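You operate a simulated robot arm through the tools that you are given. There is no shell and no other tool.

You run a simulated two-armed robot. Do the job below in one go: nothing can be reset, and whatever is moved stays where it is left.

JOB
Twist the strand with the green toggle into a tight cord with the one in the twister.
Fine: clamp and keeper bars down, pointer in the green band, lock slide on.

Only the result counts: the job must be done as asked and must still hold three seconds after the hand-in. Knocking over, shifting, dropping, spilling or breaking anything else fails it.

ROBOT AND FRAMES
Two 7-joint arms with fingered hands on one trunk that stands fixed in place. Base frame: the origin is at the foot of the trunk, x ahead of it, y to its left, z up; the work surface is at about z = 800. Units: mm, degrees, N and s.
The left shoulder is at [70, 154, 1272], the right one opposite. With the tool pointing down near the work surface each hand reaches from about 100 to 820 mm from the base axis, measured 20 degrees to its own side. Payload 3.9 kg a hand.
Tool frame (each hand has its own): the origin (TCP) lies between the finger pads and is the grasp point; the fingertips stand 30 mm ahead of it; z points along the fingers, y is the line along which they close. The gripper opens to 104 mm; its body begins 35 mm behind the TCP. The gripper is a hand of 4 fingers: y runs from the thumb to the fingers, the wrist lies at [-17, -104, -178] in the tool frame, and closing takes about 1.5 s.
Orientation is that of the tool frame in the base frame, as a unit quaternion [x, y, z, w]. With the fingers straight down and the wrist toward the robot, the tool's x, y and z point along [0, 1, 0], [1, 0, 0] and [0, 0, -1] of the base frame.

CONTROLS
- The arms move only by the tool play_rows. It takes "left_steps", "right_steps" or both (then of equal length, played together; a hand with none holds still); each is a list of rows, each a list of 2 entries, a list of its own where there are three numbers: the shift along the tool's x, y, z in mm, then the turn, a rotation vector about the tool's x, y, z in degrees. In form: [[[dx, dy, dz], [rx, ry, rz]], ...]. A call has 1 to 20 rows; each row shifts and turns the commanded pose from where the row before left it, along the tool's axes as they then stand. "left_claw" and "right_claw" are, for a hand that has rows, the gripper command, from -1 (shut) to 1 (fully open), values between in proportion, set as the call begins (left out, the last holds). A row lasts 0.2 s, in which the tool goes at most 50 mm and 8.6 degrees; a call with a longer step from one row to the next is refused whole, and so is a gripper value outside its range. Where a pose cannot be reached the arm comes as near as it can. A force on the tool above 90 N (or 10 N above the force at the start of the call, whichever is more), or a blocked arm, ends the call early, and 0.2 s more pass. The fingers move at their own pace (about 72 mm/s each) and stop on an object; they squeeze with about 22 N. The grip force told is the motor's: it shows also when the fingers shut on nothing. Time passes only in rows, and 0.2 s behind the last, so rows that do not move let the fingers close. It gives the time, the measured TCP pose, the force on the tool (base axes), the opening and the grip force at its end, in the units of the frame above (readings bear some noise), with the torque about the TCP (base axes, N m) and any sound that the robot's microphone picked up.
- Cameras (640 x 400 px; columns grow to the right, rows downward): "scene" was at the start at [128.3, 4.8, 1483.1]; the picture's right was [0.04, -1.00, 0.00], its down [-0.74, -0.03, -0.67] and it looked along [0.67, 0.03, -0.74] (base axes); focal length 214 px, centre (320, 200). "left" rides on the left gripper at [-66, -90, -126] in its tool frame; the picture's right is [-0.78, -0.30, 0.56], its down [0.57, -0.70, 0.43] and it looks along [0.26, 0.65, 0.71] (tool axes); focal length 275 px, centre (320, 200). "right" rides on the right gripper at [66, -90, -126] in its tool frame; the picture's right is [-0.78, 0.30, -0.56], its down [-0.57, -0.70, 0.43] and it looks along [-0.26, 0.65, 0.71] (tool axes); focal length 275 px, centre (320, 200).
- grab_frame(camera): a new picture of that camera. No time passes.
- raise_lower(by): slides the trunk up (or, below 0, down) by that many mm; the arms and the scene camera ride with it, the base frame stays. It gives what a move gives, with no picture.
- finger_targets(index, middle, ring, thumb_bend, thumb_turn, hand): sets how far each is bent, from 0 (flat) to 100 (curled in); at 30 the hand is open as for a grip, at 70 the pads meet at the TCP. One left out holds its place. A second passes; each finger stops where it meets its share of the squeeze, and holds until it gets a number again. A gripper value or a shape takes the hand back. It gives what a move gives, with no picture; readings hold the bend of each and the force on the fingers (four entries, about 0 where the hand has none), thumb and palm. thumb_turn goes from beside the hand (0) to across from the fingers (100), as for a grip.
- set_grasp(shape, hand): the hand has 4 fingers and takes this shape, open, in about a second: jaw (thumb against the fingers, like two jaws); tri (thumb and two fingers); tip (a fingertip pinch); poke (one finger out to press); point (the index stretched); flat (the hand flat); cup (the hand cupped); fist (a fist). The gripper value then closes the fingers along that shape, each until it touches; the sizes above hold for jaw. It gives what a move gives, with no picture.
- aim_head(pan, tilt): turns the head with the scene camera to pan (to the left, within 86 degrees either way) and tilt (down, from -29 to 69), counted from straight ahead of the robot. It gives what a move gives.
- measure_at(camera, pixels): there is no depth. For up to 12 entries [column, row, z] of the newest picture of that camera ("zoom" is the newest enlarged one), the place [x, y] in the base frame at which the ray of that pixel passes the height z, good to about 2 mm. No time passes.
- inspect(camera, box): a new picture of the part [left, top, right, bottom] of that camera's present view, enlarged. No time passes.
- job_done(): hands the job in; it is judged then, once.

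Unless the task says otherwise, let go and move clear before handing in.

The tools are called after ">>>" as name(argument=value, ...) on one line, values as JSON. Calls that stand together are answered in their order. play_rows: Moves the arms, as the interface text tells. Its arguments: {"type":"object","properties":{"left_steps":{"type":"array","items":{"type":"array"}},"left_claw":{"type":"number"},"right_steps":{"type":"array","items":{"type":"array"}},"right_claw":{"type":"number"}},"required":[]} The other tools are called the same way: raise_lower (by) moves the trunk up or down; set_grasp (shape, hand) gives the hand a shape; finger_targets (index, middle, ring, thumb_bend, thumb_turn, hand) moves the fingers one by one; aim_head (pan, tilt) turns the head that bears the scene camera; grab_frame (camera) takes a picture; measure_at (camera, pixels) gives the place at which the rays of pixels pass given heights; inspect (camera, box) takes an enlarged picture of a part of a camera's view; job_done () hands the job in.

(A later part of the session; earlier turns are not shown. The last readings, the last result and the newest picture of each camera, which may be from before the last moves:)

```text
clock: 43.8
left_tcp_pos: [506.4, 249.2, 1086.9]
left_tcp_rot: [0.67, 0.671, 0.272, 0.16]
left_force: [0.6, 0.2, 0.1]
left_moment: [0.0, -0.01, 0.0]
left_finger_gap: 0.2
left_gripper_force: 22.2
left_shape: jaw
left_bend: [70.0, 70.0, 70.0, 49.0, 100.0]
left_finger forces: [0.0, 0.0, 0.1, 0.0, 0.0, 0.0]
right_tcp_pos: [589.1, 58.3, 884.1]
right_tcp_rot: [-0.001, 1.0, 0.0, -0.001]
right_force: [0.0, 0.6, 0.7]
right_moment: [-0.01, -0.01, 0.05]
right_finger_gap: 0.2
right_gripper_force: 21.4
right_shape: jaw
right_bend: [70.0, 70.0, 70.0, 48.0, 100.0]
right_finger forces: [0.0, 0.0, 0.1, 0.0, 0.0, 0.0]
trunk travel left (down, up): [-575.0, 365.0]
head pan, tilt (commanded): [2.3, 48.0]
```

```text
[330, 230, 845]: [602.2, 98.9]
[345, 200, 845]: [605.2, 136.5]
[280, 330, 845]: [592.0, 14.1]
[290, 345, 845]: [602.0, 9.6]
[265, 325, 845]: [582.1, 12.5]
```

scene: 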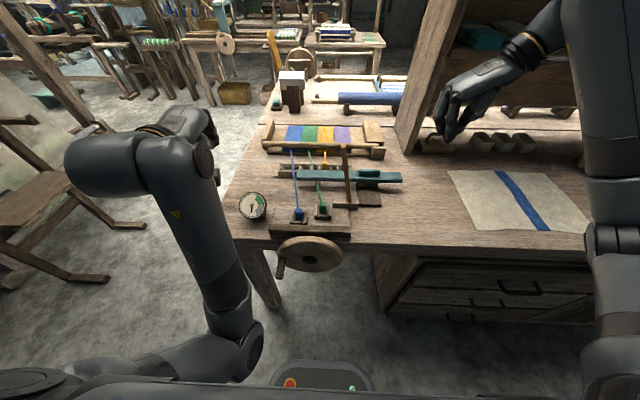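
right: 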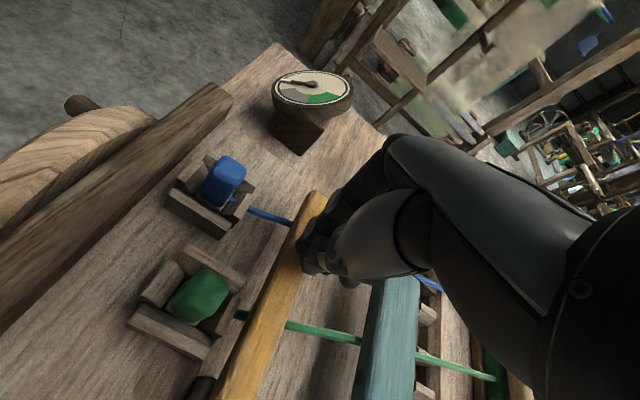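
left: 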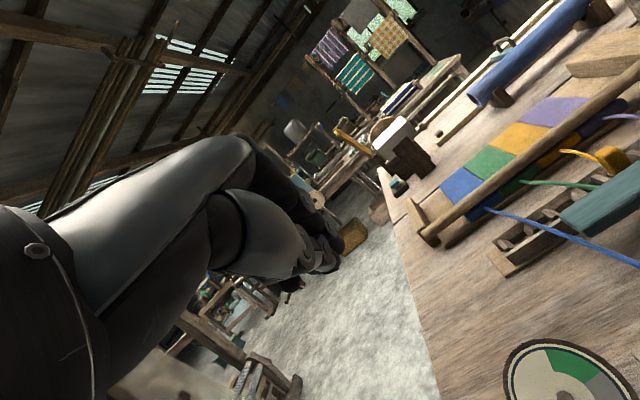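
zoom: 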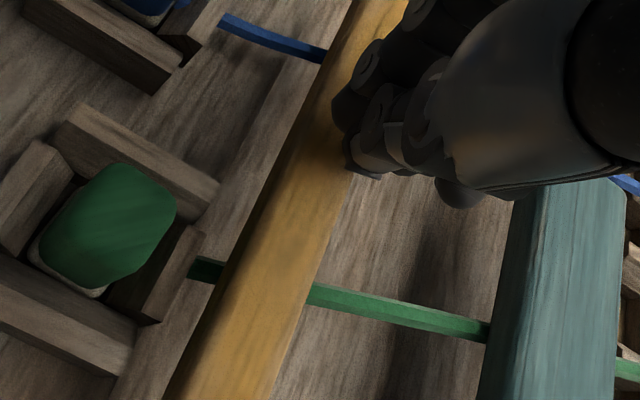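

The keeper's top is centred near x 585 under my fingers. I press the last few millimetres.

>>> play_rows(right_steps=[[[4, 0, 4], [0, 0, 0]], [[0, 0, 4], [0, 0, 0]], [[0, 0, 3], [0, 0, 0]]])

>>> inspect(camera="scene", box=[285, 170, 375, 230])

```text
clock: 44.5
left_tcp_pos: [507.0, 247.9, 1088.0]
left_tcp_rot: [0.67, 0.671, 0.273, 0.16]
left_force: [0.3, -0.5, -0.3]
left_moment: [0.0, 0.02, -0.02]
left_finger_gap: 0.0
left_gripper_force: 22.4
left_shape: jaw
left_bend: [70.0, 70.0, 70.0, 49.0, 100.0]
left_finger forces: [0.1, 0.1, 0.0, 0.0, 0.0, 0.0]
right_tcp_pos: [584.7, 57.8, 877.1]
right_tcp_rot: [-0.001, 1.0, 0.002, 0.003]
right_force: [2.2, 0.1, 16.6]
right_moment: [-0.02, -0.05, 0.01]
right_finger_gap: 0.0
right_gripper_force: 22.0
right_shape: jaw
right_bend: [70.0, 70.0, 70.0, 48.0, 100.0]
right_finger forces: [0.0, 0.0, 0.0, 0.1, 0.1, 0.1]
trunk travel left (down, up): [-575.0, 365.0]
head pan, tilt (commanded): [2.3, 48.0]
```

```text
6.67 times, centred on (330, 200) of scene
```

zoom: 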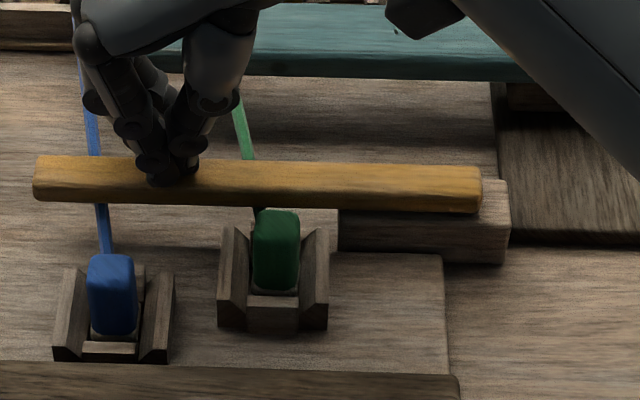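

The keeper is firm at its stop (16.6 N, top near z 847). I raise the right hand and then study the crank wheel and its peg.

>>> play_rows(right_steps=[[[0, 0, -10], [0, 0, 0]], [[0, 0, -30], [0, 0, 0]], [[0, -10, -40], [0, 0, 0]], [[0, -30, -30], [0, 0, 0]]])

>>> inspect(camera="scene", box=[250, 170, 390, 290])

>>> grab_frame(camera="right")

>>> inspect(camera="right", box=[0, 40, 280, 240])

```text
clock: 45.5
left_tcp_pos: [506.2, 247.1, 1087.5]
left_tcp_rot: [0.67, 0.672, 0.273, 0.159]
left_force: [0.7, -0.5, -0.2]
left_moment: [0.03, 0.0, 0.01]
left_finger_gap: 0.0
left_gripper_force: 22.6
left_shape: jaw
left_bend: [70.0, 70.0, 70.0, 49.0, 100.0]
left_finger forces: [0.0, 0.0, 0.0, 0.1, 0.0, 0.0]
right_tcp_pos: [585.3, 16.1, 983.3]
right_tcp_rot: [-0.001, 1.0, 0.001, -0.001]
right_force: [-0.1, -0.4, 0.7]
right_moment: [0.03, -0.01, 0.0]
right_finger_gap: 0.1
right_gripper_force: 21.7
right_shape: jaw
right_bend: [70.0, 70.0, 70.0, 48.0, 100.0]
right_finger forces: [0.0, 0.0, 0.1, 0.0, 0.0, 0.1]
trunk travel left (down, up): [-575.0, 365.0]
head pan, tilt (commanded): [2.3, 48.0]
```

```text
3.33 times, centred on (320, 230) of scene
```

zoom: 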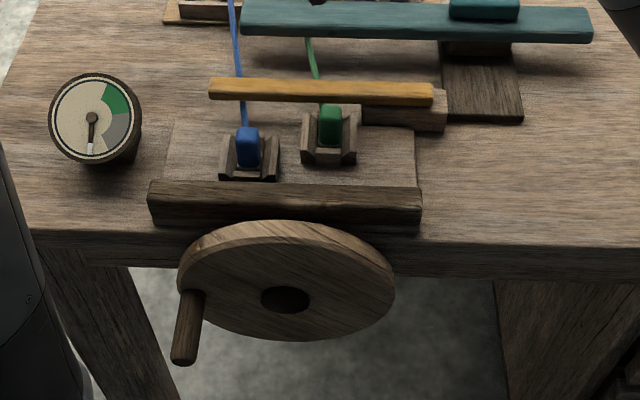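

```text
taken
```

right: 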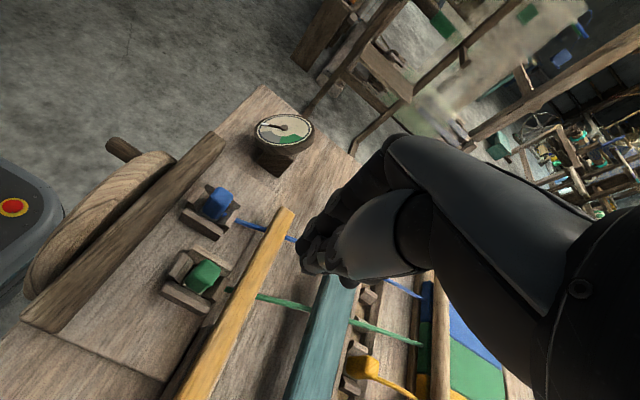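

```text
2.00 times, centred on (140, 140) of right
```

zoom: 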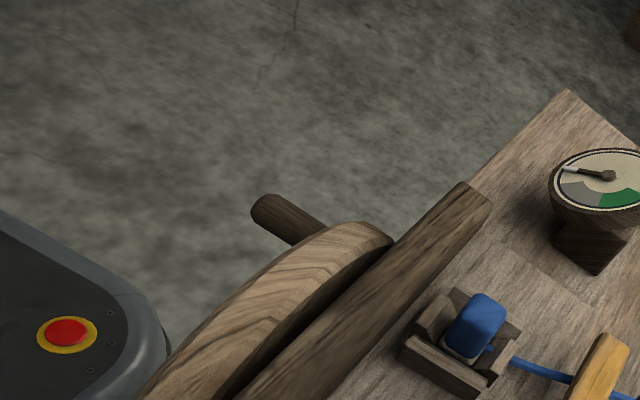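

The crank peg's tip shows at scene (278.6,276.5) and right (115,144). I triangulate the peg, the wheel rim and hub.

>>> grab_frame(camera="scene")

>>> measure_at(camera="scene", pixels=[[278.6, 276.5, 760], [278.6, 276.5, 700], [281.5, 250, 760], [281.5, 250, 700], [309.5, 260, 760], [309.5, 260, 700], [307, 236, 800], [307, 236, 820], [342, 258, 740], [275, 255, 740]])

>>> measure_at(camera="right", pixels=[[115, 144, 760], [115, 144, 700], [145, 155, 760], [145, 155, 700], [150, 155, 800], [100, 200, 820]])

```text
taken
```

scene: 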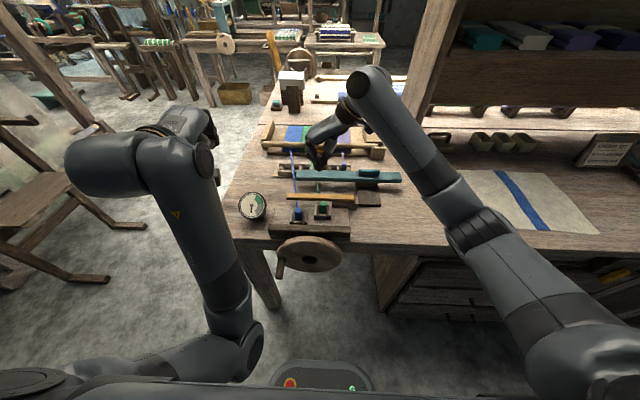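

```text
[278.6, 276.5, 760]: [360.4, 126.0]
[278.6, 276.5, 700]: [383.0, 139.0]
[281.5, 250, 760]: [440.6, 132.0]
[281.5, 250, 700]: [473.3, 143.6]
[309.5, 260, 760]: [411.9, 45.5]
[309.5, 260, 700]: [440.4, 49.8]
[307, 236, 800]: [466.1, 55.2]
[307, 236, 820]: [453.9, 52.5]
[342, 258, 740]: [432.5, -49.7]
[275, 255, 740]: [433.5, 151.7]
```

```text
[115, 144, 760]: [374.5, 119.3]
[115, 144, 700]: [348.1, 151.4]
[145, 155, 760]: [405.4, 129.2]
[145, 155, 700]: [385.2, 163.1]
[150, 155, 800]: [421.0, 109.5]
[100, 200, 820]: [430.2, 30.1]
```

The wheel's front face is at x ≈ 425 with its centre near (y 47, z 743), and the peg runs from there to x ≈ 367 at (y 129, z 743), about 82 mm off centre. I raise the trunk 150 mm again for more arm room and draw the right hand back to its side.

>>> raise_lower(by=150)

>>> play_rows(right_steps=[[[0, -40, 0], [0, 0, 0]], [[0, -40, 0], [0, 0, 0]], [[0, -40, 0], [0, 0, 0]], [[0, -40, 0], [0, 0, 0]], [[0, -40, 0], [0, 0, 0]]])

>>> grab_frame(camera="scene")

```text
clock: 47.3
left_tcp_pos: [507.0, 248.6, 1236.6]
left_tcp_rot: [0.67, 0.672, 0.272, 0.159]
left_force: [0.2, 0.0, 0.1]
left_moment: [0.01, -0.02, 0.0]
left_finger_gap: 0.0
left_gripper_force: 22.1
left_shape: jaw
left_bend: [70.0, 70.0, 70.0, 49.0, 100.0]
left_finger forces: [0.1, 0.0, 0.1, 0.1, 0.0, 0.0]
right_tcp_pos: [586.0, 17.6, 1132.3]
right_tcp_rot: [-0.001, 1.0, 0.0, 0.0]
right_force: [-0.7, -0.2, -0.9]
right_moment: [-0.01, -0.01, 0.01]
right_finger_gap: 0.0
right_gripper_force: 22.2
right_shape: jaw
right_bend: [70.0, 70.0, 70.0, 48.0, 100.0]
right_finger forces: [0.1, 0.0, 0.1, 0.0, 0.1, 0.0]
trunk travel left (down, up): [-725.0, 215.0]
head pan, tilt (commanded): [2.3, 48.0]
```

```text
clock: 48.5
left_tcp_pos: [506.8, 248.6, 1236.9]
left_tcp_rot: [0.67, 0.671, 0.273, 0.159]
left_force: [0.3, -0.5, 0.4]
left_moment: [-0.01, 0.02, 0.04]
left_finger_gap: 0.1
left_gripper_force: 22.1
left_shape: jaw
left_bend: [70.0, 70.0, 70.0, 49.0, 100.0]
left_finger forces: [0.0, 0.0, 0.0, 0.1, 0.1, 0.0]
right_tcp_pos: [585.1, -184.4, 1132.1]
right_tcp_rot: [-0.001, 1.0, 0.0, -0.001]
right_force: [0.4, -0.2, -0.7]
right_moment: [0.01, 0.02, 0.0]
right_finger_gap: 0.0
right_gripper_force: 22.5
right_shape: jaw
right_bend: [70.0, 70.0, 70.0, 48.0, 100.0]
right_finger forces: [0.0, 0.0, 0.1, 0.0, 0.0, 0.0]
trunk travel left (down, up): [-725.0, 215.0]
head pan, tilt (commanded): [2.3, 48.0]
```

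```text
taken
```

scene: 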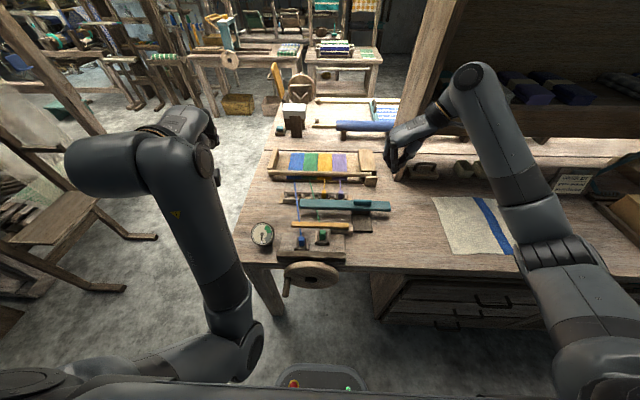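

The left arm is clear. I now turn the left hand so that it closes along y with a 30° forward tilt, ready to take the peg from above and in front.

>>> play_rows(left_steps=[[[0, 0, 0], [-0.23, -1.04, 7.94]], [[0, 0, 0], [-0.23, -1.04, 7.94]], [[0, 0, 0], [-0.23, -1.04, 7.94]], [[0, 0, 0], [-0.23, -1.04, 7.94]], [[0, 0, 0], [-0.23, -1.04, 7.94]], [[0, 0, 0], [-0.23, -1.04, 7.94]], [[0, 0, 0], [-0.23, -1.04, 7.94]], [[0, 0, 0], [-0.23, -1.04, 7.94]], [[0, 0, 0], [-0.23, -1.04, 7.94]], [[0, 0, 0], [-0.23, -1.04, 7.94]], [[0, 0, 0], [-0.23, -1.04, 7.94]]], left_claw=0.3)

>>> grab_frame(camera="scene")

```text
clock: 49.0
left_tcp_pos: [504.7, 285.8, 1252.8]
left_tcp_rot: [0.708, 0.614, 0.339, 0.083]
left_force: [-0.3, -0.4, 0.3]
left_moment: [0.0, -0.01, 0.02]
left_finger_gap: 67.3
left_gripper_force: 0.1
left_shape: jaw
left_bend: [73.0, 39.0, 35.0, 60.0, 99.0]
left_finger forces: [0.0, 0.0, 0.0, 0.0, 0.1, 0.0]
right_tcp_pos: [586.5, -183.0, 1131.3]
right_tcp_rot: [-0.001, 1.0, 0.0, 0.001]
right_force: [-0.5, 0.1, 0.1]
right_moment: [0.0, -0.02, 0.02]
right_finger_gap: 0.1
right_gripper_force: 21.9
right_shape: jaw
right_bend: [70.0, 70.0, 70.0, 48.0, 100.0]
right_finger forces: [0.0, 0.0, 0.0, 0.0, 0.0, 0.1]
trunk travel left (down, up): [-725.0, 215.0]
head pan, tilt (commanded): [2.3, 48.0]
stopped in row 2 (left hand): the arm was blocked; the commanded pose is now the measured one
```

```text
taken
```

scene: 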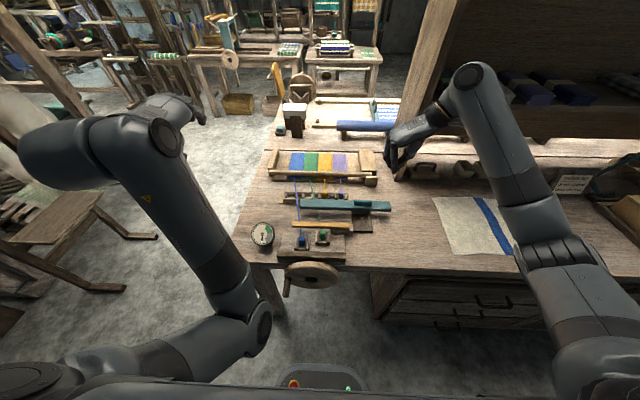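

The left arm is wound up against a joint limit (elbow tucked inward at scene (250,330)). I stretch it forward again first to unwind the elbow, then turn the hand while it is extended.

>>> play_rows(left_steps=[[[-15.5, 27.6, 24.9], [0, 0, 0]], [[-15.5, 27.6, 24.9], [0, 0, 0]], [[-15.5, 27.6, 24.9], [0, 0, 0]], [[-15.5, 27.6, 24.9], [0, 0, 0]], [[-15.5, 27.6, 24.9], [0, 0, 0]], [[-15.5, 27.6, 24.9], [0, 0, 0]]])

>>> grab_frame(camera="scene")

```text
clock: 50.4
left_tcp_pos: [724.2, 204.1, 1191.1]
left_tcp_rot: [0.709, 0.614, 0.338, 0.084]
left_force: [0.1, -0.2, 0.5]
left_moment: [-0.01, 0.01, -0.02]
left_finger_gap: 67.3
left_gripper_force: 0.0
left_shape: jaw
left_bend: [73.0, 39.0, 35.0, 60.0, 99.0]
left_finger forces: [0.0, 0.0, 0.1, 0.1, 0.0, 0.0]
right_tcp_pos: [585.9, -183.2, 1132.3]
right_tcp_rot: [-0.001, 1.0, -0.001, -0.001]
right_force: [0.3, -0.3, 0.4]
right_moment: [0.04, 0.0, 0.0]
right_finger_gap: 0.0
right_gripper_force: 21.9
right_shape: jaw
right_bend: [70.0, 70.0, 70.0, 48.0, 100.0]
right_finger forces: [0.1, 0.1, 0.0, 0.1, 0.0, 0.0]
trunk travel left (down, up): [-725.0, 215.0]
head pan, tilt (commanded): [2.3, 48.0]
```

```text
taken
```

scene: 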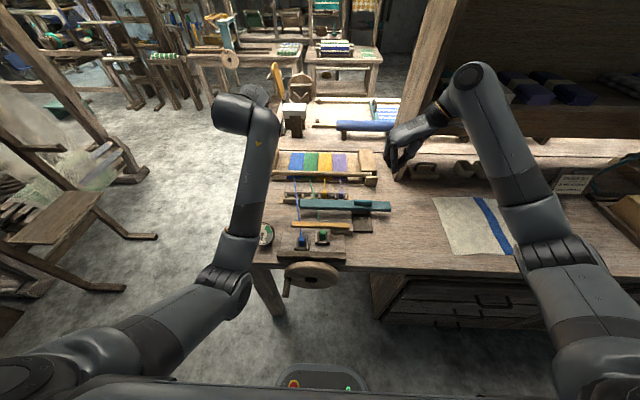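

The arm is stretched out now (elbow at scene (235,285)). I turn the hand to the peg orientation here.

>>> play_rows(left_steps=[[[0, 0, 0], [-0.98, -1.79, 7.63]], [[0, 0, 0], [-0.98, -1.79, 7.63]], [[0, 0, 0], [-0.98, -1.79, 7.63]], [[0, 0, 0], [-0.98, -1.79, 7.63]], [[0, 0, 0], [-0.98, -1.79, 7.63]], [[0, 0, 0], [-0.98, -1.79, 7.63]], [[0, 0, 0], [-0.98, -1.79, 7.63]], [[0, 0, 0], [-0.98, -1.79, 7.63]], [[0, 0, 0], [-0.98, -1.79, 7.63]], [[0, 0, 0], [-0.98, -1.79, 7.63]]])

>>> grab_frame(camera="scene")

```text
clock: 52.6
left_tcp_pos: [724.6, 204.6, 1191.9]
left_tcp_rot: [0.966, -0.003, 0.258, 0.001]
left_force: [0.7, 1.0, -0.7]
left_moment: [0.0, 0.0, 0.01]
left_finger_gap: 67.5
left_gripper_force: 0.2
left_shape: jaw
left_bend: [73.0, 39.0, 35.0, 60.0, 99.0]
left_finger forces: [0.0, 0.0, 0.0, 0.1, 0.0, 0.0]
right_tcp_pos: [586.7, -183.2, 1130.2]
right_tcp_rot: [0.0, 1.0, 0.001, -0.001]
right_force: [-0.1, 0.0, -1.8]
right_moment: [0.02, 0.0, -0.02]
right_finger_gap: 0.0
right_gripper_force: 21.7
right_shape: jaw
right_bend: [70.0, 70.0, 70.0, 48.0, 100.0]
right_finger forces: [0.0, 0.0, 0.0, 0.0, 0.1, 0.1]
trunk travel left (down, up): [-725.0, 215.0]
head pan, tilt (commanded): [2.3, 48.0]
```

```text
taken
```

scene: 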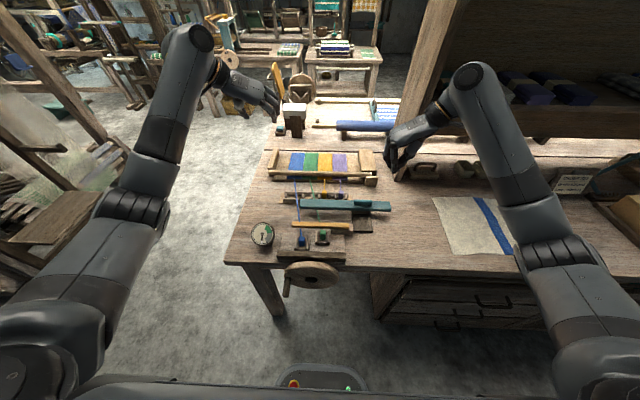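

The elbow is out to the left now and the hand has the right orientation. I move toward a point in front of and above the peg.

>>> play_rows(left_steps=[[[-39.6, 5.9, 10.5], [0, 0, 0]], [[-39.6, 5.9, 10.5], [0, 0, 0]], [[-39.6, 5.9, 10.5], [0, 0, 0]], [[-39.6, 5.9, 10.5], [0, 0, 0]], [[-39.6, 5.9, 10.5], [0, 0, 0]], [[-39.6, 5.9, 10.5], [0, 0, 0]], [[-39.6, 5.9, 10.5], [0, 0, 0]], [[-39.6, 5.9, 10.5], [0, 0, 0]], [[-39.6, 5.9, 10.5], [0, 0, 0]], [[-39.6, 5.9, 10.5], [0, 0, 0]], [[-39.6, 5.9, 10.5], [0, 0, 0]], [[-39.6, 5.9, 10.5], [0, 0, 0]], [[-39.6, 5.9, 10.5], [0, 0, 0]]])

>>> grab_frame(camera="scene")

>>> grab_frame(camera="left")

```text
clock: 55.4
left_tcp_pos: [345.7, 127.3, 817.2]
left_tcp_rot: [0.966, -0.001, 0.259, 0.001]
left_force: [-0.4, -0.5, 0.0]
left_moment: [0.02, 0.0, -0.01]
left_finger_gap: 67.4
left_gripper_force: 0.1
left_shape: jaw
left_bend: [73.0, 39.0, 35.0, 60.0, 99.0]
left_finger forces: [0.0, 0.0, 0.1, 0.0, 0.0, 0.0]
right_tcp_pos: [584.5, -181.6, 1132.9]
right_tcp_rot: [-0.001, 1.0, 0.0, 0.0]
right_force: [-0.3, -0.1, -1.3]
right_moment: [0.01, -0.01, -0.01]
right_finger_gap: 0.1
right_gripper_force: 22.0
right_shape: jaw
right_bend: [70.0, 70.0, 70.0, 48.0, 100.0]
right_finger forces: [0.0, 0.0, 0.0, 0.1, 0.0, 0.0]
trunk travel left (down, up): [-725.0, 215.0]
head pan, tilt (commanded): [2.3, 48.0]
```

```text
taken
```

scene: 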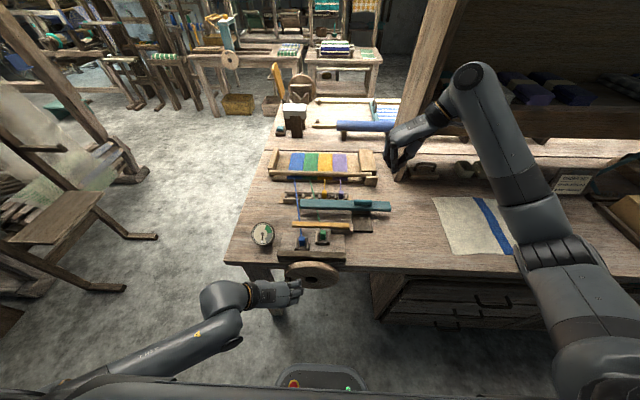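

```text
taken
```

left: 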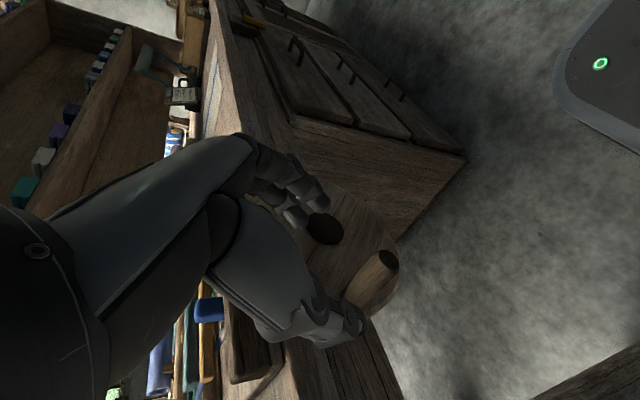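

The peg (left px (388,262)) is where I expected it between thumb and fingers. I advance onto it.

>>> play_rows(left_steps=[[[-2.2, -0.6, 19], [0, 0, 0]], [[-2.2, -0.6, 19], [0, 0, 0]], [[-2.2, -0.6, 19], [0, 0, 0]], [[0, 0, 10], [0, 0, 0]]])

>>> grab_frame(camera="left")

>>> inspect(camera="scene", box=[240, 230, 370, 330])

```text
clock: 56.4
left_tcp_pos: [374.5, 130.3, 756.3]
left_tcp_rot: [0.966, -0.001, 0.258, 0.002]
left_force: [0.6, 0.1, 0.1]
left_moment: [0.03, 0.01, -0.01]
left_finger_gap: 67.6
left_gripper_force: 0.1
left_shape: jaw
left_bend: [73.0, 39.0, 35.0, 60.0, 99.0]
left_finger forces: [0.1, 0.1, 0.1, 0.1, 0.0, 0.0]
right_tcp_pos: [585.3, -183.2, 1131.5]
right_tcp_rot: [-0.001, 1.0, 0.0, -0.001]
right_force: [0.2, -0.2, -0.1]
right_moment: [-0.01, -0.01, 0.04]
right_finger_gap: 0.0
right_gripper_force: 21.9
right_shape: jaw
right_bend: [70.0, 70.0, 70.0, 48.0, 100.0]
right_finger forces: [0.0, 0.0, 0.0, 0.1, 0.1, 0.1]
trunk travel left (down, up): [-725.0, 215.0]
head pan, tilt (commanded): [2.3, 48.0]
```

```text
taken
```

left: 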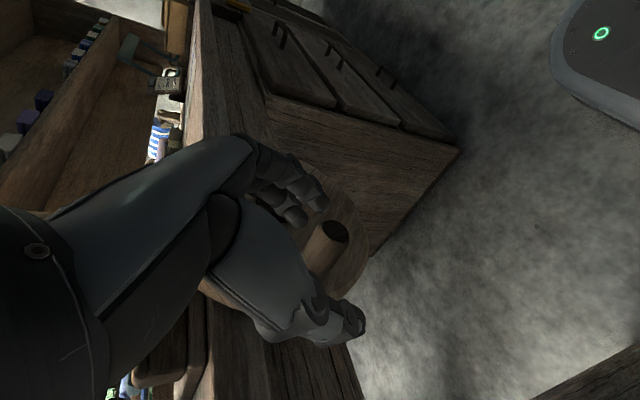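

```text
4.00 times, centred on (305, 280) of scene
```

zoom: 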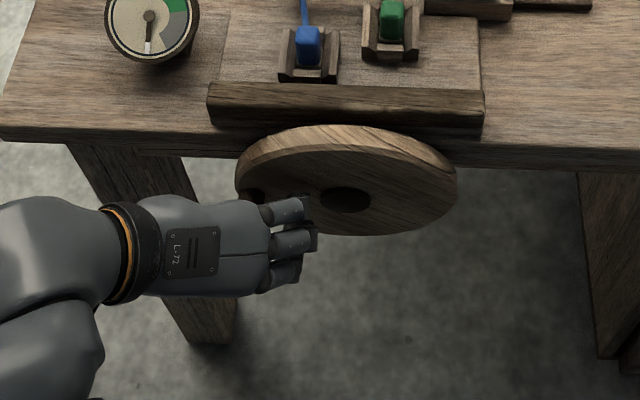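

The peg is between the fingers (its end at left px (335,233)). I go a few millimetres deeper and close the grip.

>>> play_rows(left_steps=[[[1.8, 0, 7.5], [0, 0, 0]], [[0, 0, 0], [0, 0, 0]]])

>>> play_rows(left_steps=[[[0, 0, 0], [0, 0, 0]], [[0, 0, 0], [0, 0, 0]], [[0, 0, 0], [0, 0, 0]], [[0, 0, 0], [0, 0, 0]], [[0, 0, 0], [0, 0, 0]], [[0, 0, 0], [0, 0, 0]], [[0, 0, 0], [0, 0, 0]]], left_claw=-1)

>>> grab_frame(camera="left")

>>> inspect(camera="scene", box=[240, 210, 370, 310])

```text
clock: 57.0
left_tcp_pos: [378.8, 129.5, 751.0]
left_tcp_rot: [0.966, -0.001, 0.258, 0.001]
left_force: [-3.1, -0.5, -0.7]
left_moment: [0.02, 0.06, -0.15]
left_finger_gap: 67.7
left_gripper_force: 0.0
left_shape: jaw
left_bend: [73.0, 39.0, 35.0, 60.0, 99.0]
left_finger forces: [0.0, 0.0, 3.9, 0.0, 0.1, 0.1]
right_tcp_pos: [585.4, -182.3, 1132.7]
right_tcp_rot: [-0.001, 1.0, 0.0, 0.0]
right_force: [-0.6, -0.1, 0.8]
right_moment: [0.05, 0.0, -0.06]
right_finger_gap: 0.0
right_gripper_force: 21.8
right_shape: jaw
right_bend: [70.0, 70.0, 70.0, 48.0, 100.0]
right_finger forces: [0.1, 0.0, 0.0, 0.0, 0.0, 0.0]
trunk travel left (down, up): [-725.0, 215.0]
head pan, tilt (commanded): [2.3, 48.0]
```

```text
clock: 58.6
left_tcp_pos: [377.9, 131.0, 750.6]
left_tcp_rot: [0.966, -0.001, 0.259, 0.001]
left_force: [-7.8, -0.2, -0.7]
left_moment: [0.04, -0.01, -0.52]
left_finger_gap: 14.1
left_gripper_force: 21.8
left_shape: jaw
left_bend: [73.0, 57.0, 35.0, 74.0, 100.0]
left_finger forces: [9.0, 5.5, 9.5, 0.0, 17.1, 0.1]
right_tcp_pos: [584.5, -183.2, 1133.2]
right_tcp_rot: [0.0, 1.0, 0.0, 0.0]
right_force: [0.1, -0.3, 0.4]
right_moment: [0.02, 0.01, 0.03]
right_finger_gap: 0.1
right_gripper_force: 21.9
right_shape: jaw
right_bend: [70.0, 70.0, 70.0, 48.0, 100.0]
right_finger forces: [0.0, 0.0, 0.0, 0.0, 0.1, 0.0]
trunk travel left (down, up): [-725.0, 215.0]
head pan, tilt (commanded): [2.3, 48.0]
```

```text
taken
```

left: 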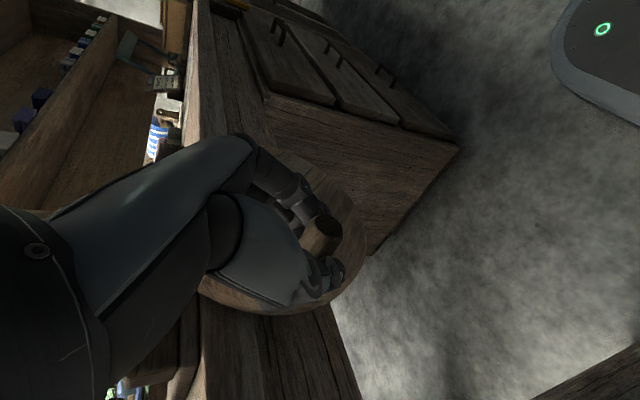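

```text
4.00 times, centred on (305, 260) of scene
```

zoom: 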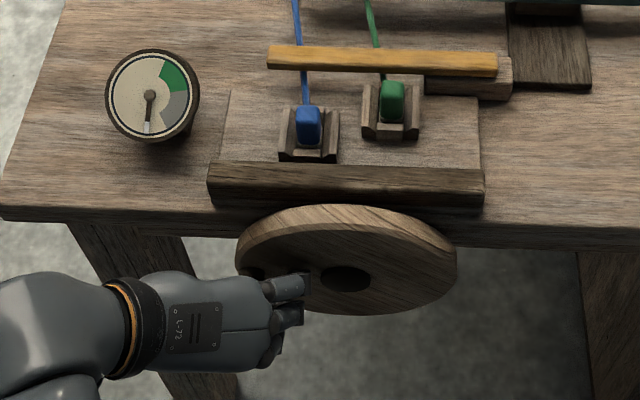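

I hold the peg (index, middle and thumb loaded), but the ring finger is touching the wheel face (−7.8 N in x). I slide back 7 mm along the peg to free it.

>>> play_rows(left_steps=[[[-3.0, 0, -1.75], [0, 0, 0]], [[-3.0, 0, -1.75], [0, 0, 0]], [[0, 0, 0], [0, 0, 0]], [[0, 0, 0], [0, 0, 0]]])

>>> inspect(camera="left", box=[230, 150, 390, 310])

```text
clock: 59.6
left_tcp_pos: [376.7, 130.1, 751.4]
left_tcp_rot: [0.966, -0.001, 0.26, 0.001]
left_force: [17.7, 0.6, 1.1]
left_moment: [0.02, -0.32, 0.1]
left_finger_gap: 14.0
left_gripper_force: 22.2
left_shape: jaw
left_bend: [73.0, 57.0, 56.0, 74.0, 100.0]
left_finger forces: [8.9, 5.1, 3.8, 0.1, 16.9, 0.1]
right_tcp_pos: [588.3, -182.2, 1129.2]
right_tcp_rot: [-0.002, 1.0, 0.0, -0.002]
right_force: [0.1, 0.2, -0.7]
right_moment: [0.0, -0.01, 0.0]
right_finger_gap: 0.0
right_gripper_force: 21.8
right_shape: jaw
right_bend: [70.0, 70.0, 70.0, 48.0, 100.0]
right_finger forces: [0.0, 0.0, 0.1, 0.0, 0.0, 0.1]
trunk travel left (down, up): [-725.0, 215.0]
head pan, tilt (commanded): [2.3, 48.0]
```

```text
2.50 times, centred on (310, 230) of left
```

zoom: 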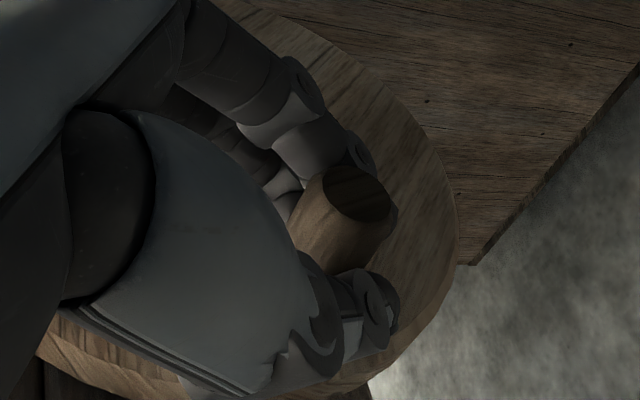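

The ring finger is free and all three fingers hold the peg. I relax the pull along the peg and test a small clockwise turn (upward, about 20°), then look at the dial.

>>> play_rows(left_steps=[[[3.4, 0, 2], [0, 0, 0]], [[3.55, 0.3, -6.2], [0, 0, 0]], [[3.55, 1.0, -6.2], [0, 0, 0]], [[3.5, 1.5, -6.0], [0, 0, 0]], [[3.4, 2.1, -5.9], [0, 0, 0]], [[0, 0, 0], [0, 0, 0]]])

>>> inspect(camera="scene", box=[240, 210, 370, 310])

>>> inspect(camera="scene", box=[246, 218, 282, 250])

```text
clock: 61.0
left_tcp_pos: [375.7, 124.3, 779.1]
left_tcp_rot: [0.966, -0.001, 0.257, 0.002]
left_force: [5.7, -1.9, -4.0]
left_moment: [0.1, -0.09, -0.06]
left_finger_gap: 13.6
left_gripper_force: 22.6
left_shape: jaw
left_bend: [73.0, 58.0, 53.0, 76.0, 100.0]
left_finger forces: [11.5, 5.2, 3.9, 0.1, 13.2, 0.0]
right_tcp_pos: [586.2, -182.6, 1131.3]
right_tcp_rot: [-0.001, 1.0, 0.0, -0.001]
right_force: [-0.4, -0.2, 0.3]
right_moment: [-0.01, 0.0, 0.0]
right_finger_gap: 0.1
right_gripper_force: 22.3
right_shape: jaw
right_bend: [70.0, 70.0, 70.0, 48.0, 100.0]
right_finger forces: [0.0, 0.0, 0.1, 0.0, 0.0, 0.0]
trunk travel left (down, up): [-725.0, 215.0]
head pan, tilt (commanded): [2.3, 48.0]
```

```text
4.00 times, centred on (305, 260) of scene
```

zoom: 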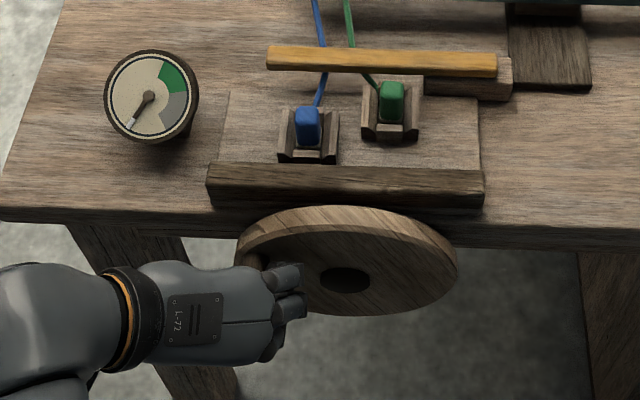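

```text
12.50 times, centred on (264, 234) of scene
```

zoom: 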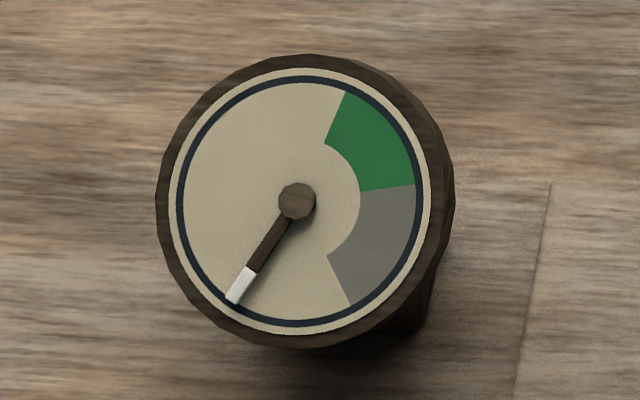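

The dial pointer moved clockwise by about 27° for a 20° turn, and the blue and green strands have started to cross, so this is the right direction; the green band's middle needs about 200° more of pointer, some 150° of crank. I carry on along the peg's circle to about 65°.

>>> play_rows(left_steps=[[[4.9, 4.3, -8.5], [0, 0, 0]], [[4.6, 5.6, -7.9], [0, 0, 0]], [[4.2, 6.7, -7.25], [0, 0, 0]], [[3.7, 7.75, -6.4], [0, 0, 0]], [[3.2, 8.65, -5.5], [0, 0, 0]], [[2.6, 9.4, -4.5], [0, 0, 0]]])

>>> inspect(camera="scene", box=[240, 210, 370, 310])

>>> inspect(camera="left", box=[230, 150, 390, 310])

```text
clock: 62.4
left_tcp_pos: [375.3, 85.5, 818.7]
left_tcp_rot: [0.968, -0.001, 0.252, -0.005]
left_force: [-0.5, -10.7, -50.5]
left_moment: [1.11, 0.17, -0.02]
left_finger_gap: 12.7
left_gripper_force: 22.1
left_shape: jaw
left_bend: [73.0, 59.0, 47.0, 78.0, 100.0]
left_finger forces: [28.2, 15.5, 3.0, 0.0, 9.4, 0.0]
right_tcp_pos: [589.6, -183.9, 1129.0]
right_tcp_rot: [-0.002, 1.0, 0.0, -0.003]
right_force: [1.3, -0.7, 0.0]
right_moment: [0.01, -0.02, 0.03]
right_finger_gap: 0.1
right_gripper_force: 22.3
right_shape: jaw
right_bend: [70.0, 70.0, 70.0, 48.0, 100.0]
right_finger forces: [0.0, 0.0, 0.0, 0.0, 0.0, 0.0]
trunk travel left (down, up): [-725.0, 215.0]
head pan, tilt (commanded): [2.3, 48.0]
```

```text
4.00 times, centred on (305, 260) of scene
```

zoom: 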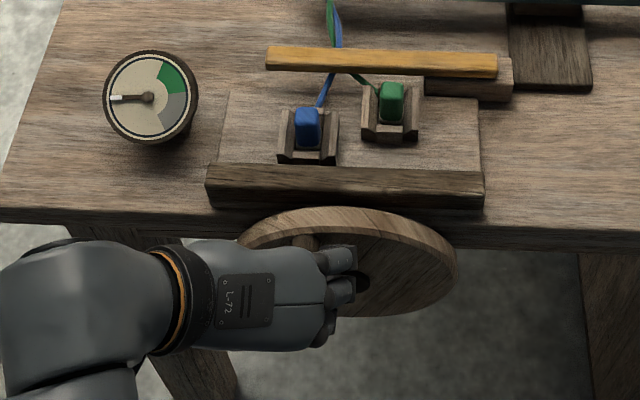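

```text
2.50 times, centred on (310, 230) of left
```

zoom: 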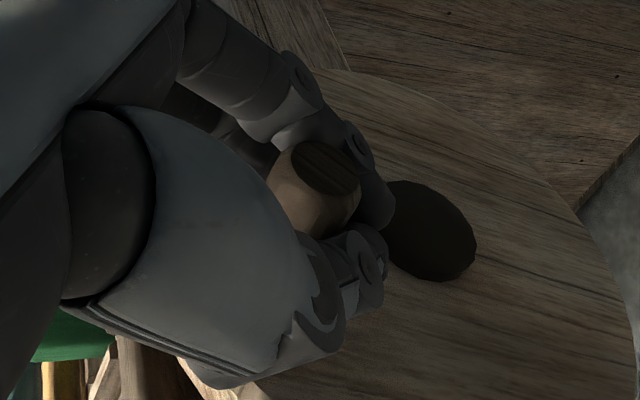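

The pointer is now at 9 o'clock (about 90°), the strands are wrapping, but I feel −50 N in z: the true circle is smaller than I assumed (radius nearer 75 mm). I ease the hand down 7 mm to follow it.

>>> play_rows(left_steps=[[[-1.75, 0, 3.0], [0, 0, 0]], [[-1.75, 0, 3.0], [0, 0, 0]], [[0, 0, 0], [0, 0, 0]]])

>>> inspect(camera="scene", box=[240, 210, 370, 310])

```text
clock: 63.2
left_tcp_pos: [375.7, 81.8, 816.7]
left_tcp_rot: [0.967, -0.001, 0.257, 0.002]
left_force: [-5.1, -5.2, -27.0]
left_moment: [0.57, 0.17, -0.11]
left_finger_gap: 12.3
left_gripper_force: 22.0
left_shape: jaw
left_bend: [73.0, 60.0, 48.0, 78.0, 100.0]
left_finger forces: [17.2, 10.1, 2.6, 0.0, 9.8, 0.0]
right_tcp_pos: [587.8, -182.8, 1131.5]
right_tcp_rot: [-0.002, 1.0, 0.0, -0.002]
right_force: [0.8, 0.4, -0.1]
right_moment: [-0.01, 0.0, 0.02]
right_finger_gap: 0.1
right_gripper_force: 22.6
right_shape: jaw
right_bend: [70.0, 70.0, 70.0, 48.0, 100.0]
right_finger forces: [0.1, 0.1, 0.0, 0.0, 0.0, 0.0]
trunk travel left (down, up): [-725.0, 215.0]
head pan, tilt (commanded): [2.3, 48.0]
```

```text
4.00 times, centred on (305, 260) of scene
```

zoom: 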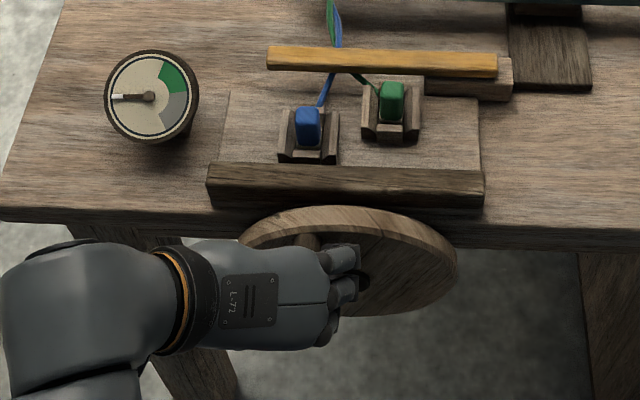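

Still −27 N; I ease down 5 mm more.

>>> play_rows(left_steps=[[[-1.25, 0.5, 2.15], [0, 0, 0]], [[-1.25, 0.5, 2.15], [0, 0, 0]], [[0, 0, 0], [0, 0, 0]]])

>>> inspect(camera="scene", box=[246, 218, 282, 250])

```text
clock: 64.0
left_tcp_pos: [377.2, 80.8, 815.1]
left_tcp_rot: [0.965, -0.001, 0.261, 0.003]
left_force: [-5.2, -2.8, -6.1]
left_moment: [0.12, 0.09, -0.09]
left_finger_gap: 12.3
left_gripper_force: 22.4
left_shape: jaw
left_bend: [73.0, 60.0, 49.0, 78.0, 100.0]
left_finger forces: [7.7, 5.1, 2.6, 0.0, 11.0, 0.0]
right_tcp_pos: [585.3, -183.4, 1131.9]
right_tcp_rot: [-0.002, 1.0, 0.001, 0.0]
right_force: [-0.9, -0.2, 0.2]
right_moment: [-0.03, 0.0, -0.02]
right_finger_gap: 0.0
right_gripper_force: 21.9
right_shape: jaw
right_bend: [70.0, 70.0, 70.0, 48.0, 100.0]
right_finger forces: [0.1, 0.1, 0.0, 0.1, 0.0, 0.0]
trunk travel left (down, up): [-725.0, 215.0]
head pan, tilt (commanded): [2.3, 48.0]
```

```text
12.50 times, centred on (264, 234) of scene
```

zoom: 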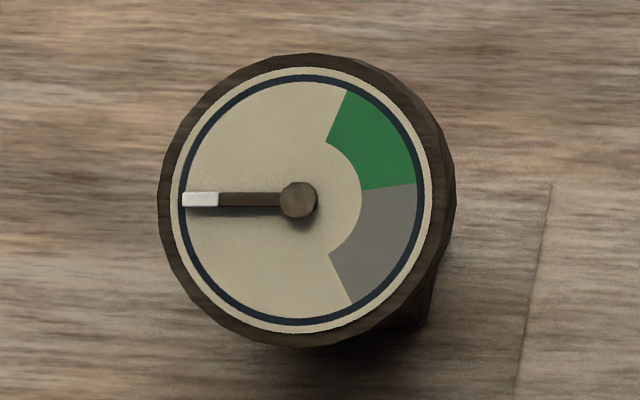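

The pointer is exactly at 9 o'clock and the force is small again; refitting, the wheel's centre is nearer (y 50, z 737) with an 82 mm radius, and the crank must go to about 178° to bring the pointer to mid-green. I continue over the top to about 107°.

>>> play_rows(left_steps=[[[1.5, 10.3, -2.6], [0, 0, 0]], [[0.8, 10.6, -1.4], [0, 0, 0]], [[0.1, 10.7, -0.2], [0, 0, 0]], [[-0.6, 10.7, 1.0], [0, 0, 0]], [[-1.3, 10.4, 2.2], [0, 0, 0]]])

>>> inspect(camera="scene", box=[240, 210, 370, 310])

>>> inspect(camera="left", box=[230, 150, 390, 310])

```text
clock: 65.2
left_tcp_pos: [375.9, 30.1, 813.5]
left_tcp_rot: [0.967, -0.001, 0.256, 0.001]
left_force: [0.2, 5.3, -7.9]
left_moment: [0.17, 0.25, -0.09]
left_finger_gap: 11.8
left_gripper_force: 22.2
left_shape: jaw
left_bend: [73.0, 73.0, 54.0, 78.0, 100.0]
left_finger forces: [0.4, 1.6, 5.4, 0.1, 2.2, 0.1]
right_tcp_pos: [587.6, -182.7, 1131.2]
right_tcp_rot: [-0.002, 1.0, 0.0, -0.001]
right_force: [0.8, 0.6, -0.6]
right_moment: [0.0, 0.04, 0.01]
right_finger_gap: 0.2
right_gripper_force: 21.9
right_shape: jaw
right_bend: [70.0, 70.0, 70.0, 48.0, 100.0]
right_finger forces: [0.0, 0.1, 0.1, 0.0, 0.0, 0.0]
trunk travel left (down, up): [-725.0, 215.0]
head pan, tilt (commanded): [2.3, 48.0]
```

```text
4.00 times, centred on (305, 260) of scene
```

zoom: 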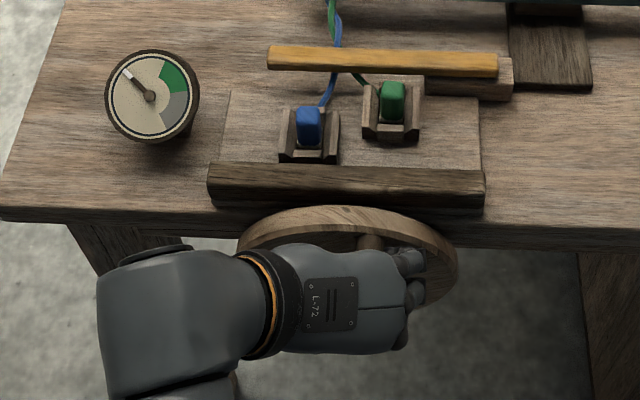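

```text
2.50 times, centred on (310, 230) of left
```

zoom: 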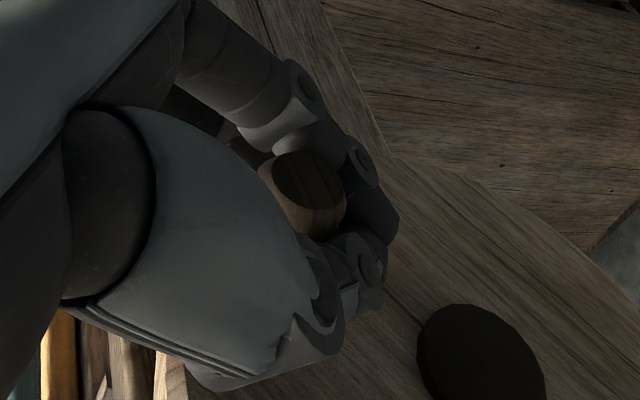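

The pointer is at about 136° with light forces; the peg is caged in the fingers. I go on to about 145° of crank.

>>> play_rows(left_steps=[[[-1.9, 10.0, 3.4], [0, 0, 0]], [[-2.6, 9.4, 4.5], [0, 0, 0]], [[-3.2, 8.65, 5.5], [0, 0, 0]], [[-3.7, 7.75, 6.4], [0, 0, 0]], [[-4.2, 6.7, 7.25], [0, 0, 0]]])

>>> inspect(camera="scene", box=[240, 210, 370, 310])

>>> inspect(camera="left", box=[230, 150, 390, 310])

```text
clock: 66.4
left_tcp_pos: [376.1, -12.6, 783.2]
left_tcp_rot: [0.966, 0.0, 0.259, 0.002]
left_force: [2.5, 4.2, -1.4]
left_moment: [-0.01, 0.07, -0.09]
left_finger_gap: 12.4
left_gripper_force: 22.1
left_shape: jaw
left_bend: [73.0, 74.0, 61.0, 79.0, 100.0]
left_finger forces: [0.1, 0.0, 3.6, 0.1, 5.5, 0.0]
right_tcp_pos: [585.8, -182.4, 1131.9]
right_tcp_rot: [-0.001, 1.0, 0.0, -0.001]
right_force: [0.5, -0.6, 0.9]
right_moment: [0.01, 0.0, 0.02]
right_finger_gap: 0.1
right_gripper_force: 22.0
right_shape: jaw
right_bend: [70.0, 70.0, 70.0, 48.0, 100.0]
right_finger forces: [0.1, 0.1, 0.0, 0.1, 0.0, 0.0]
trunk travel left (down, up): [-725.0, 215.0]
head pan, tilt (commanded): [2.3, 48.0]
```

```text
4.00 times, centred on (305, 260) of scene
```

zoom: 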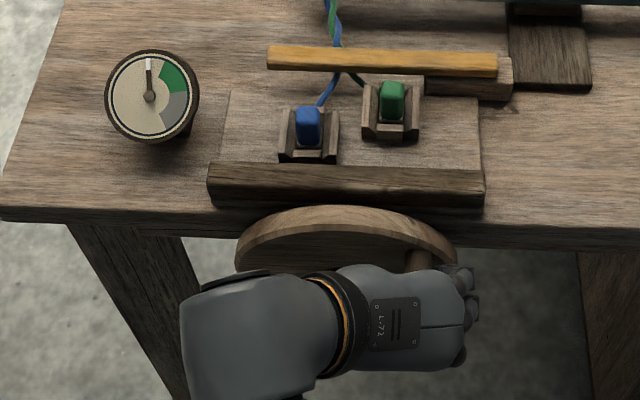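

```text
2.50 times, centred on (310, 230) of left
```

zoom: 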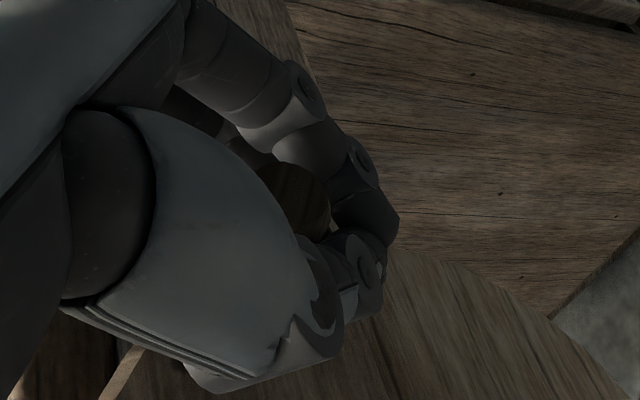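

The pointer is at 12 o'clock (about 178°), with the two strands visibly twisted. About 42° more of crank is needed; I do 30° now and check.

>>> play_rows(left_steps=[[[-4.6, 5.6, 7.9], [0, 0, 0]], [[-4.9, 4.3, 8.5], [0, 0, 0]], [[-5.15, 3.0, 8.9], [0, 0, 0]], [[-5.3, 1.6, 9.2], [0, 0, 0]]])

>>> inspect(camera="scene", box=[240, 210, 370, 310])

>>> inspect(camera="scene", box=[246, 218, 282, 250])

```text
clock: 67.4
left_tcp_pos: [375.8, -28.4, 742.2]
left_tcp_rot: [0.966, -0.002, 0.257, 0.002]
left_force: [-0.3, 0.5, 0.2]
left_moment: [-0.03, 0.01, -0.01]
left_finger_gap: 12.0
left_gripper_force: 22.2
left_shape: jaw
left_bend: [73.0, 74.0, 71.0, 78.0, 100.0]
left_finger forces: [0.1, 0.1, 0.0, 0.0, 0.1, 0.1]
right_tcp_pos: [585.7, -183.0, 1131.3]
right_tcp_rot: [-0.001, 1.0, 0.0, -0.001]
right_force: [-0.1, 0.2, 0.0]
right_moment: [0.0, 0.06, 0.02]
right_finger_gap: 0.0
right_gripper_force: 22.0
right_shape: jaw
right_bend: [70.0, 70.0, 70.0, 48.0, 100.0]
right_finger forces: [0.0, 0.0, 0.0, 0.0, 0.0, 0.0]
trunk travel left (down, up): [-725.0, 215.0]
head pan, tilt (commanded): [2.3, 48.0]
```

```text
4.00 times, centred on (305, 260) of scene
```

zoom: 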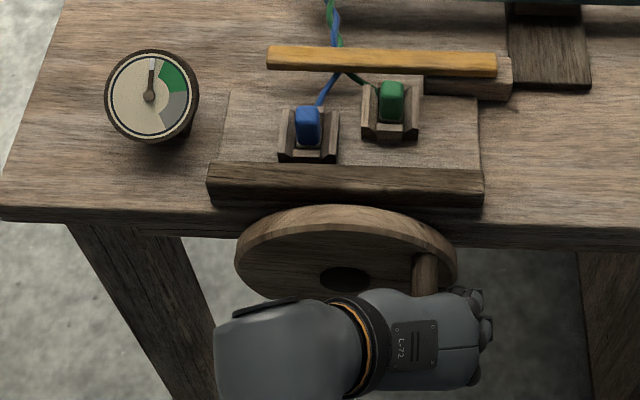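

```text
12.50 times, centred on (264, 234) of scene
```

zoom: 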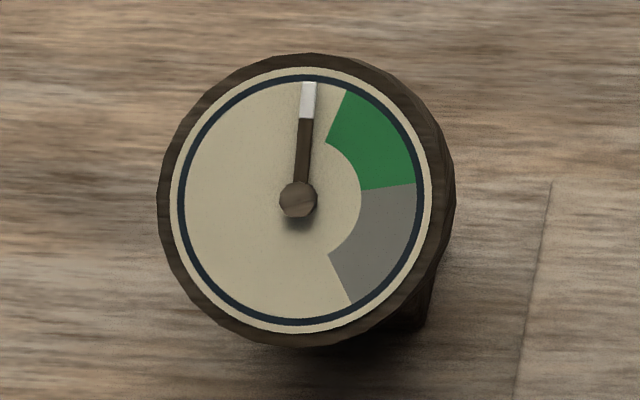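

The pointer stopped at about 185° because the peg slid out of my slanted grip (all finger forces are zero), but the wheel kept its place. I draw the hand straight back off the peg, then up, and set it nearly upright for a better hold.

>>> play_rows(left_steps=[[[-20.2, 0, -11.7], [0, 0, 0]], [[-20.2, 0, -11.7], [0, 0, 0]], [[-20.2, 0, -11.7], [0, 0, 0]], [[18.3, -4.3, -31.7], [0, 0, 0]], [[18.3, -4.3, -31.7], [0, 0, 0]], [[18.3, -4.3, -31.7], [0, 0, 0]], [[0, 0, 0], [0, -6, 0]], [[0, 0, 0], [0, -6, 0]], [[0, 0, 0], [0, -6, 0]]])

>>> inspect(camera="scene", box=[240, 210, 370, 310])

>>> grab_frame(camera="left")

```text
clock: 69.4
left_tcp_pos: [305.9, -15.1, 853.1]
left_tcp_rot: [0.995, -0.001, 0.103, 0.001]
left_force: [-0.2, 0.1, -0.9]
left_moment: [0.0, -0.02, -0.02]
left_finger_gap: 11.4
left_gripper_force: 22.3
left_shape: jaw
left_bend: [73.0, 74.0, 71.0, 78.0, 100.0]
left_finger forces: [0.0, 0.1, 0.0, 0.1, 0.1, 0.1]
right_tcp_pos: [585.7, -184.1, 1130.8]
right_tcp_rot: [-0.001, 1.0, 0.0, 0.0]
right_force: [0.9, -0.5, -0.7]
right_moment: [-0.03, -0.02, -0.03]
right_finger_gap: 0.2
right_gripper_force: 22.1
right_shape: jaw
right_bend: [70.0, 70.0, 70.0, 48.0, 100.0]
right_finger forces: [0.0, 0.0, 0.0, 0.0, 0.0, 0.0]
trunk travel left (down, up): [-725.0, 215.0]
head pan, tilt (commanded): [2.3, 48.0]
```

```text
4.00 times, centred on (305, 260) of scene
```

zoom: 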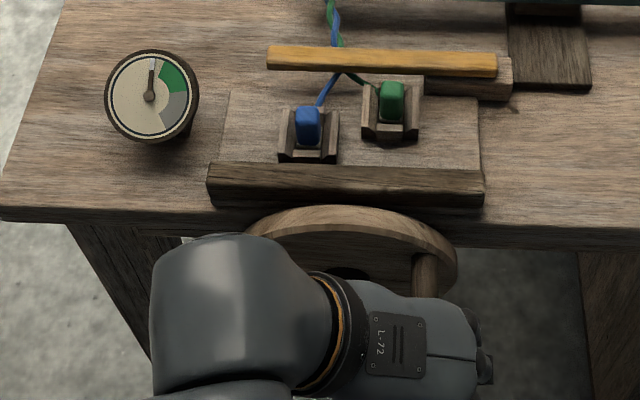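

```text
taken
```

left: 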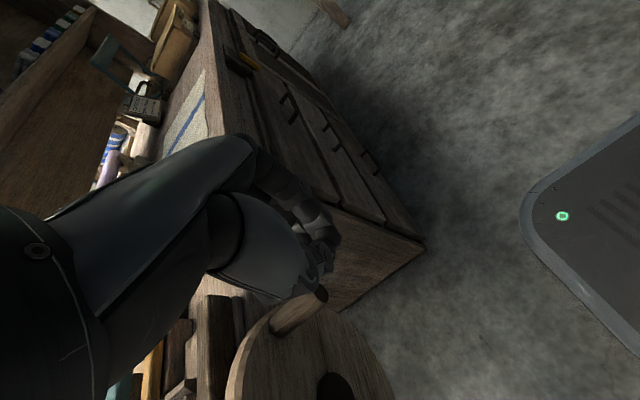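

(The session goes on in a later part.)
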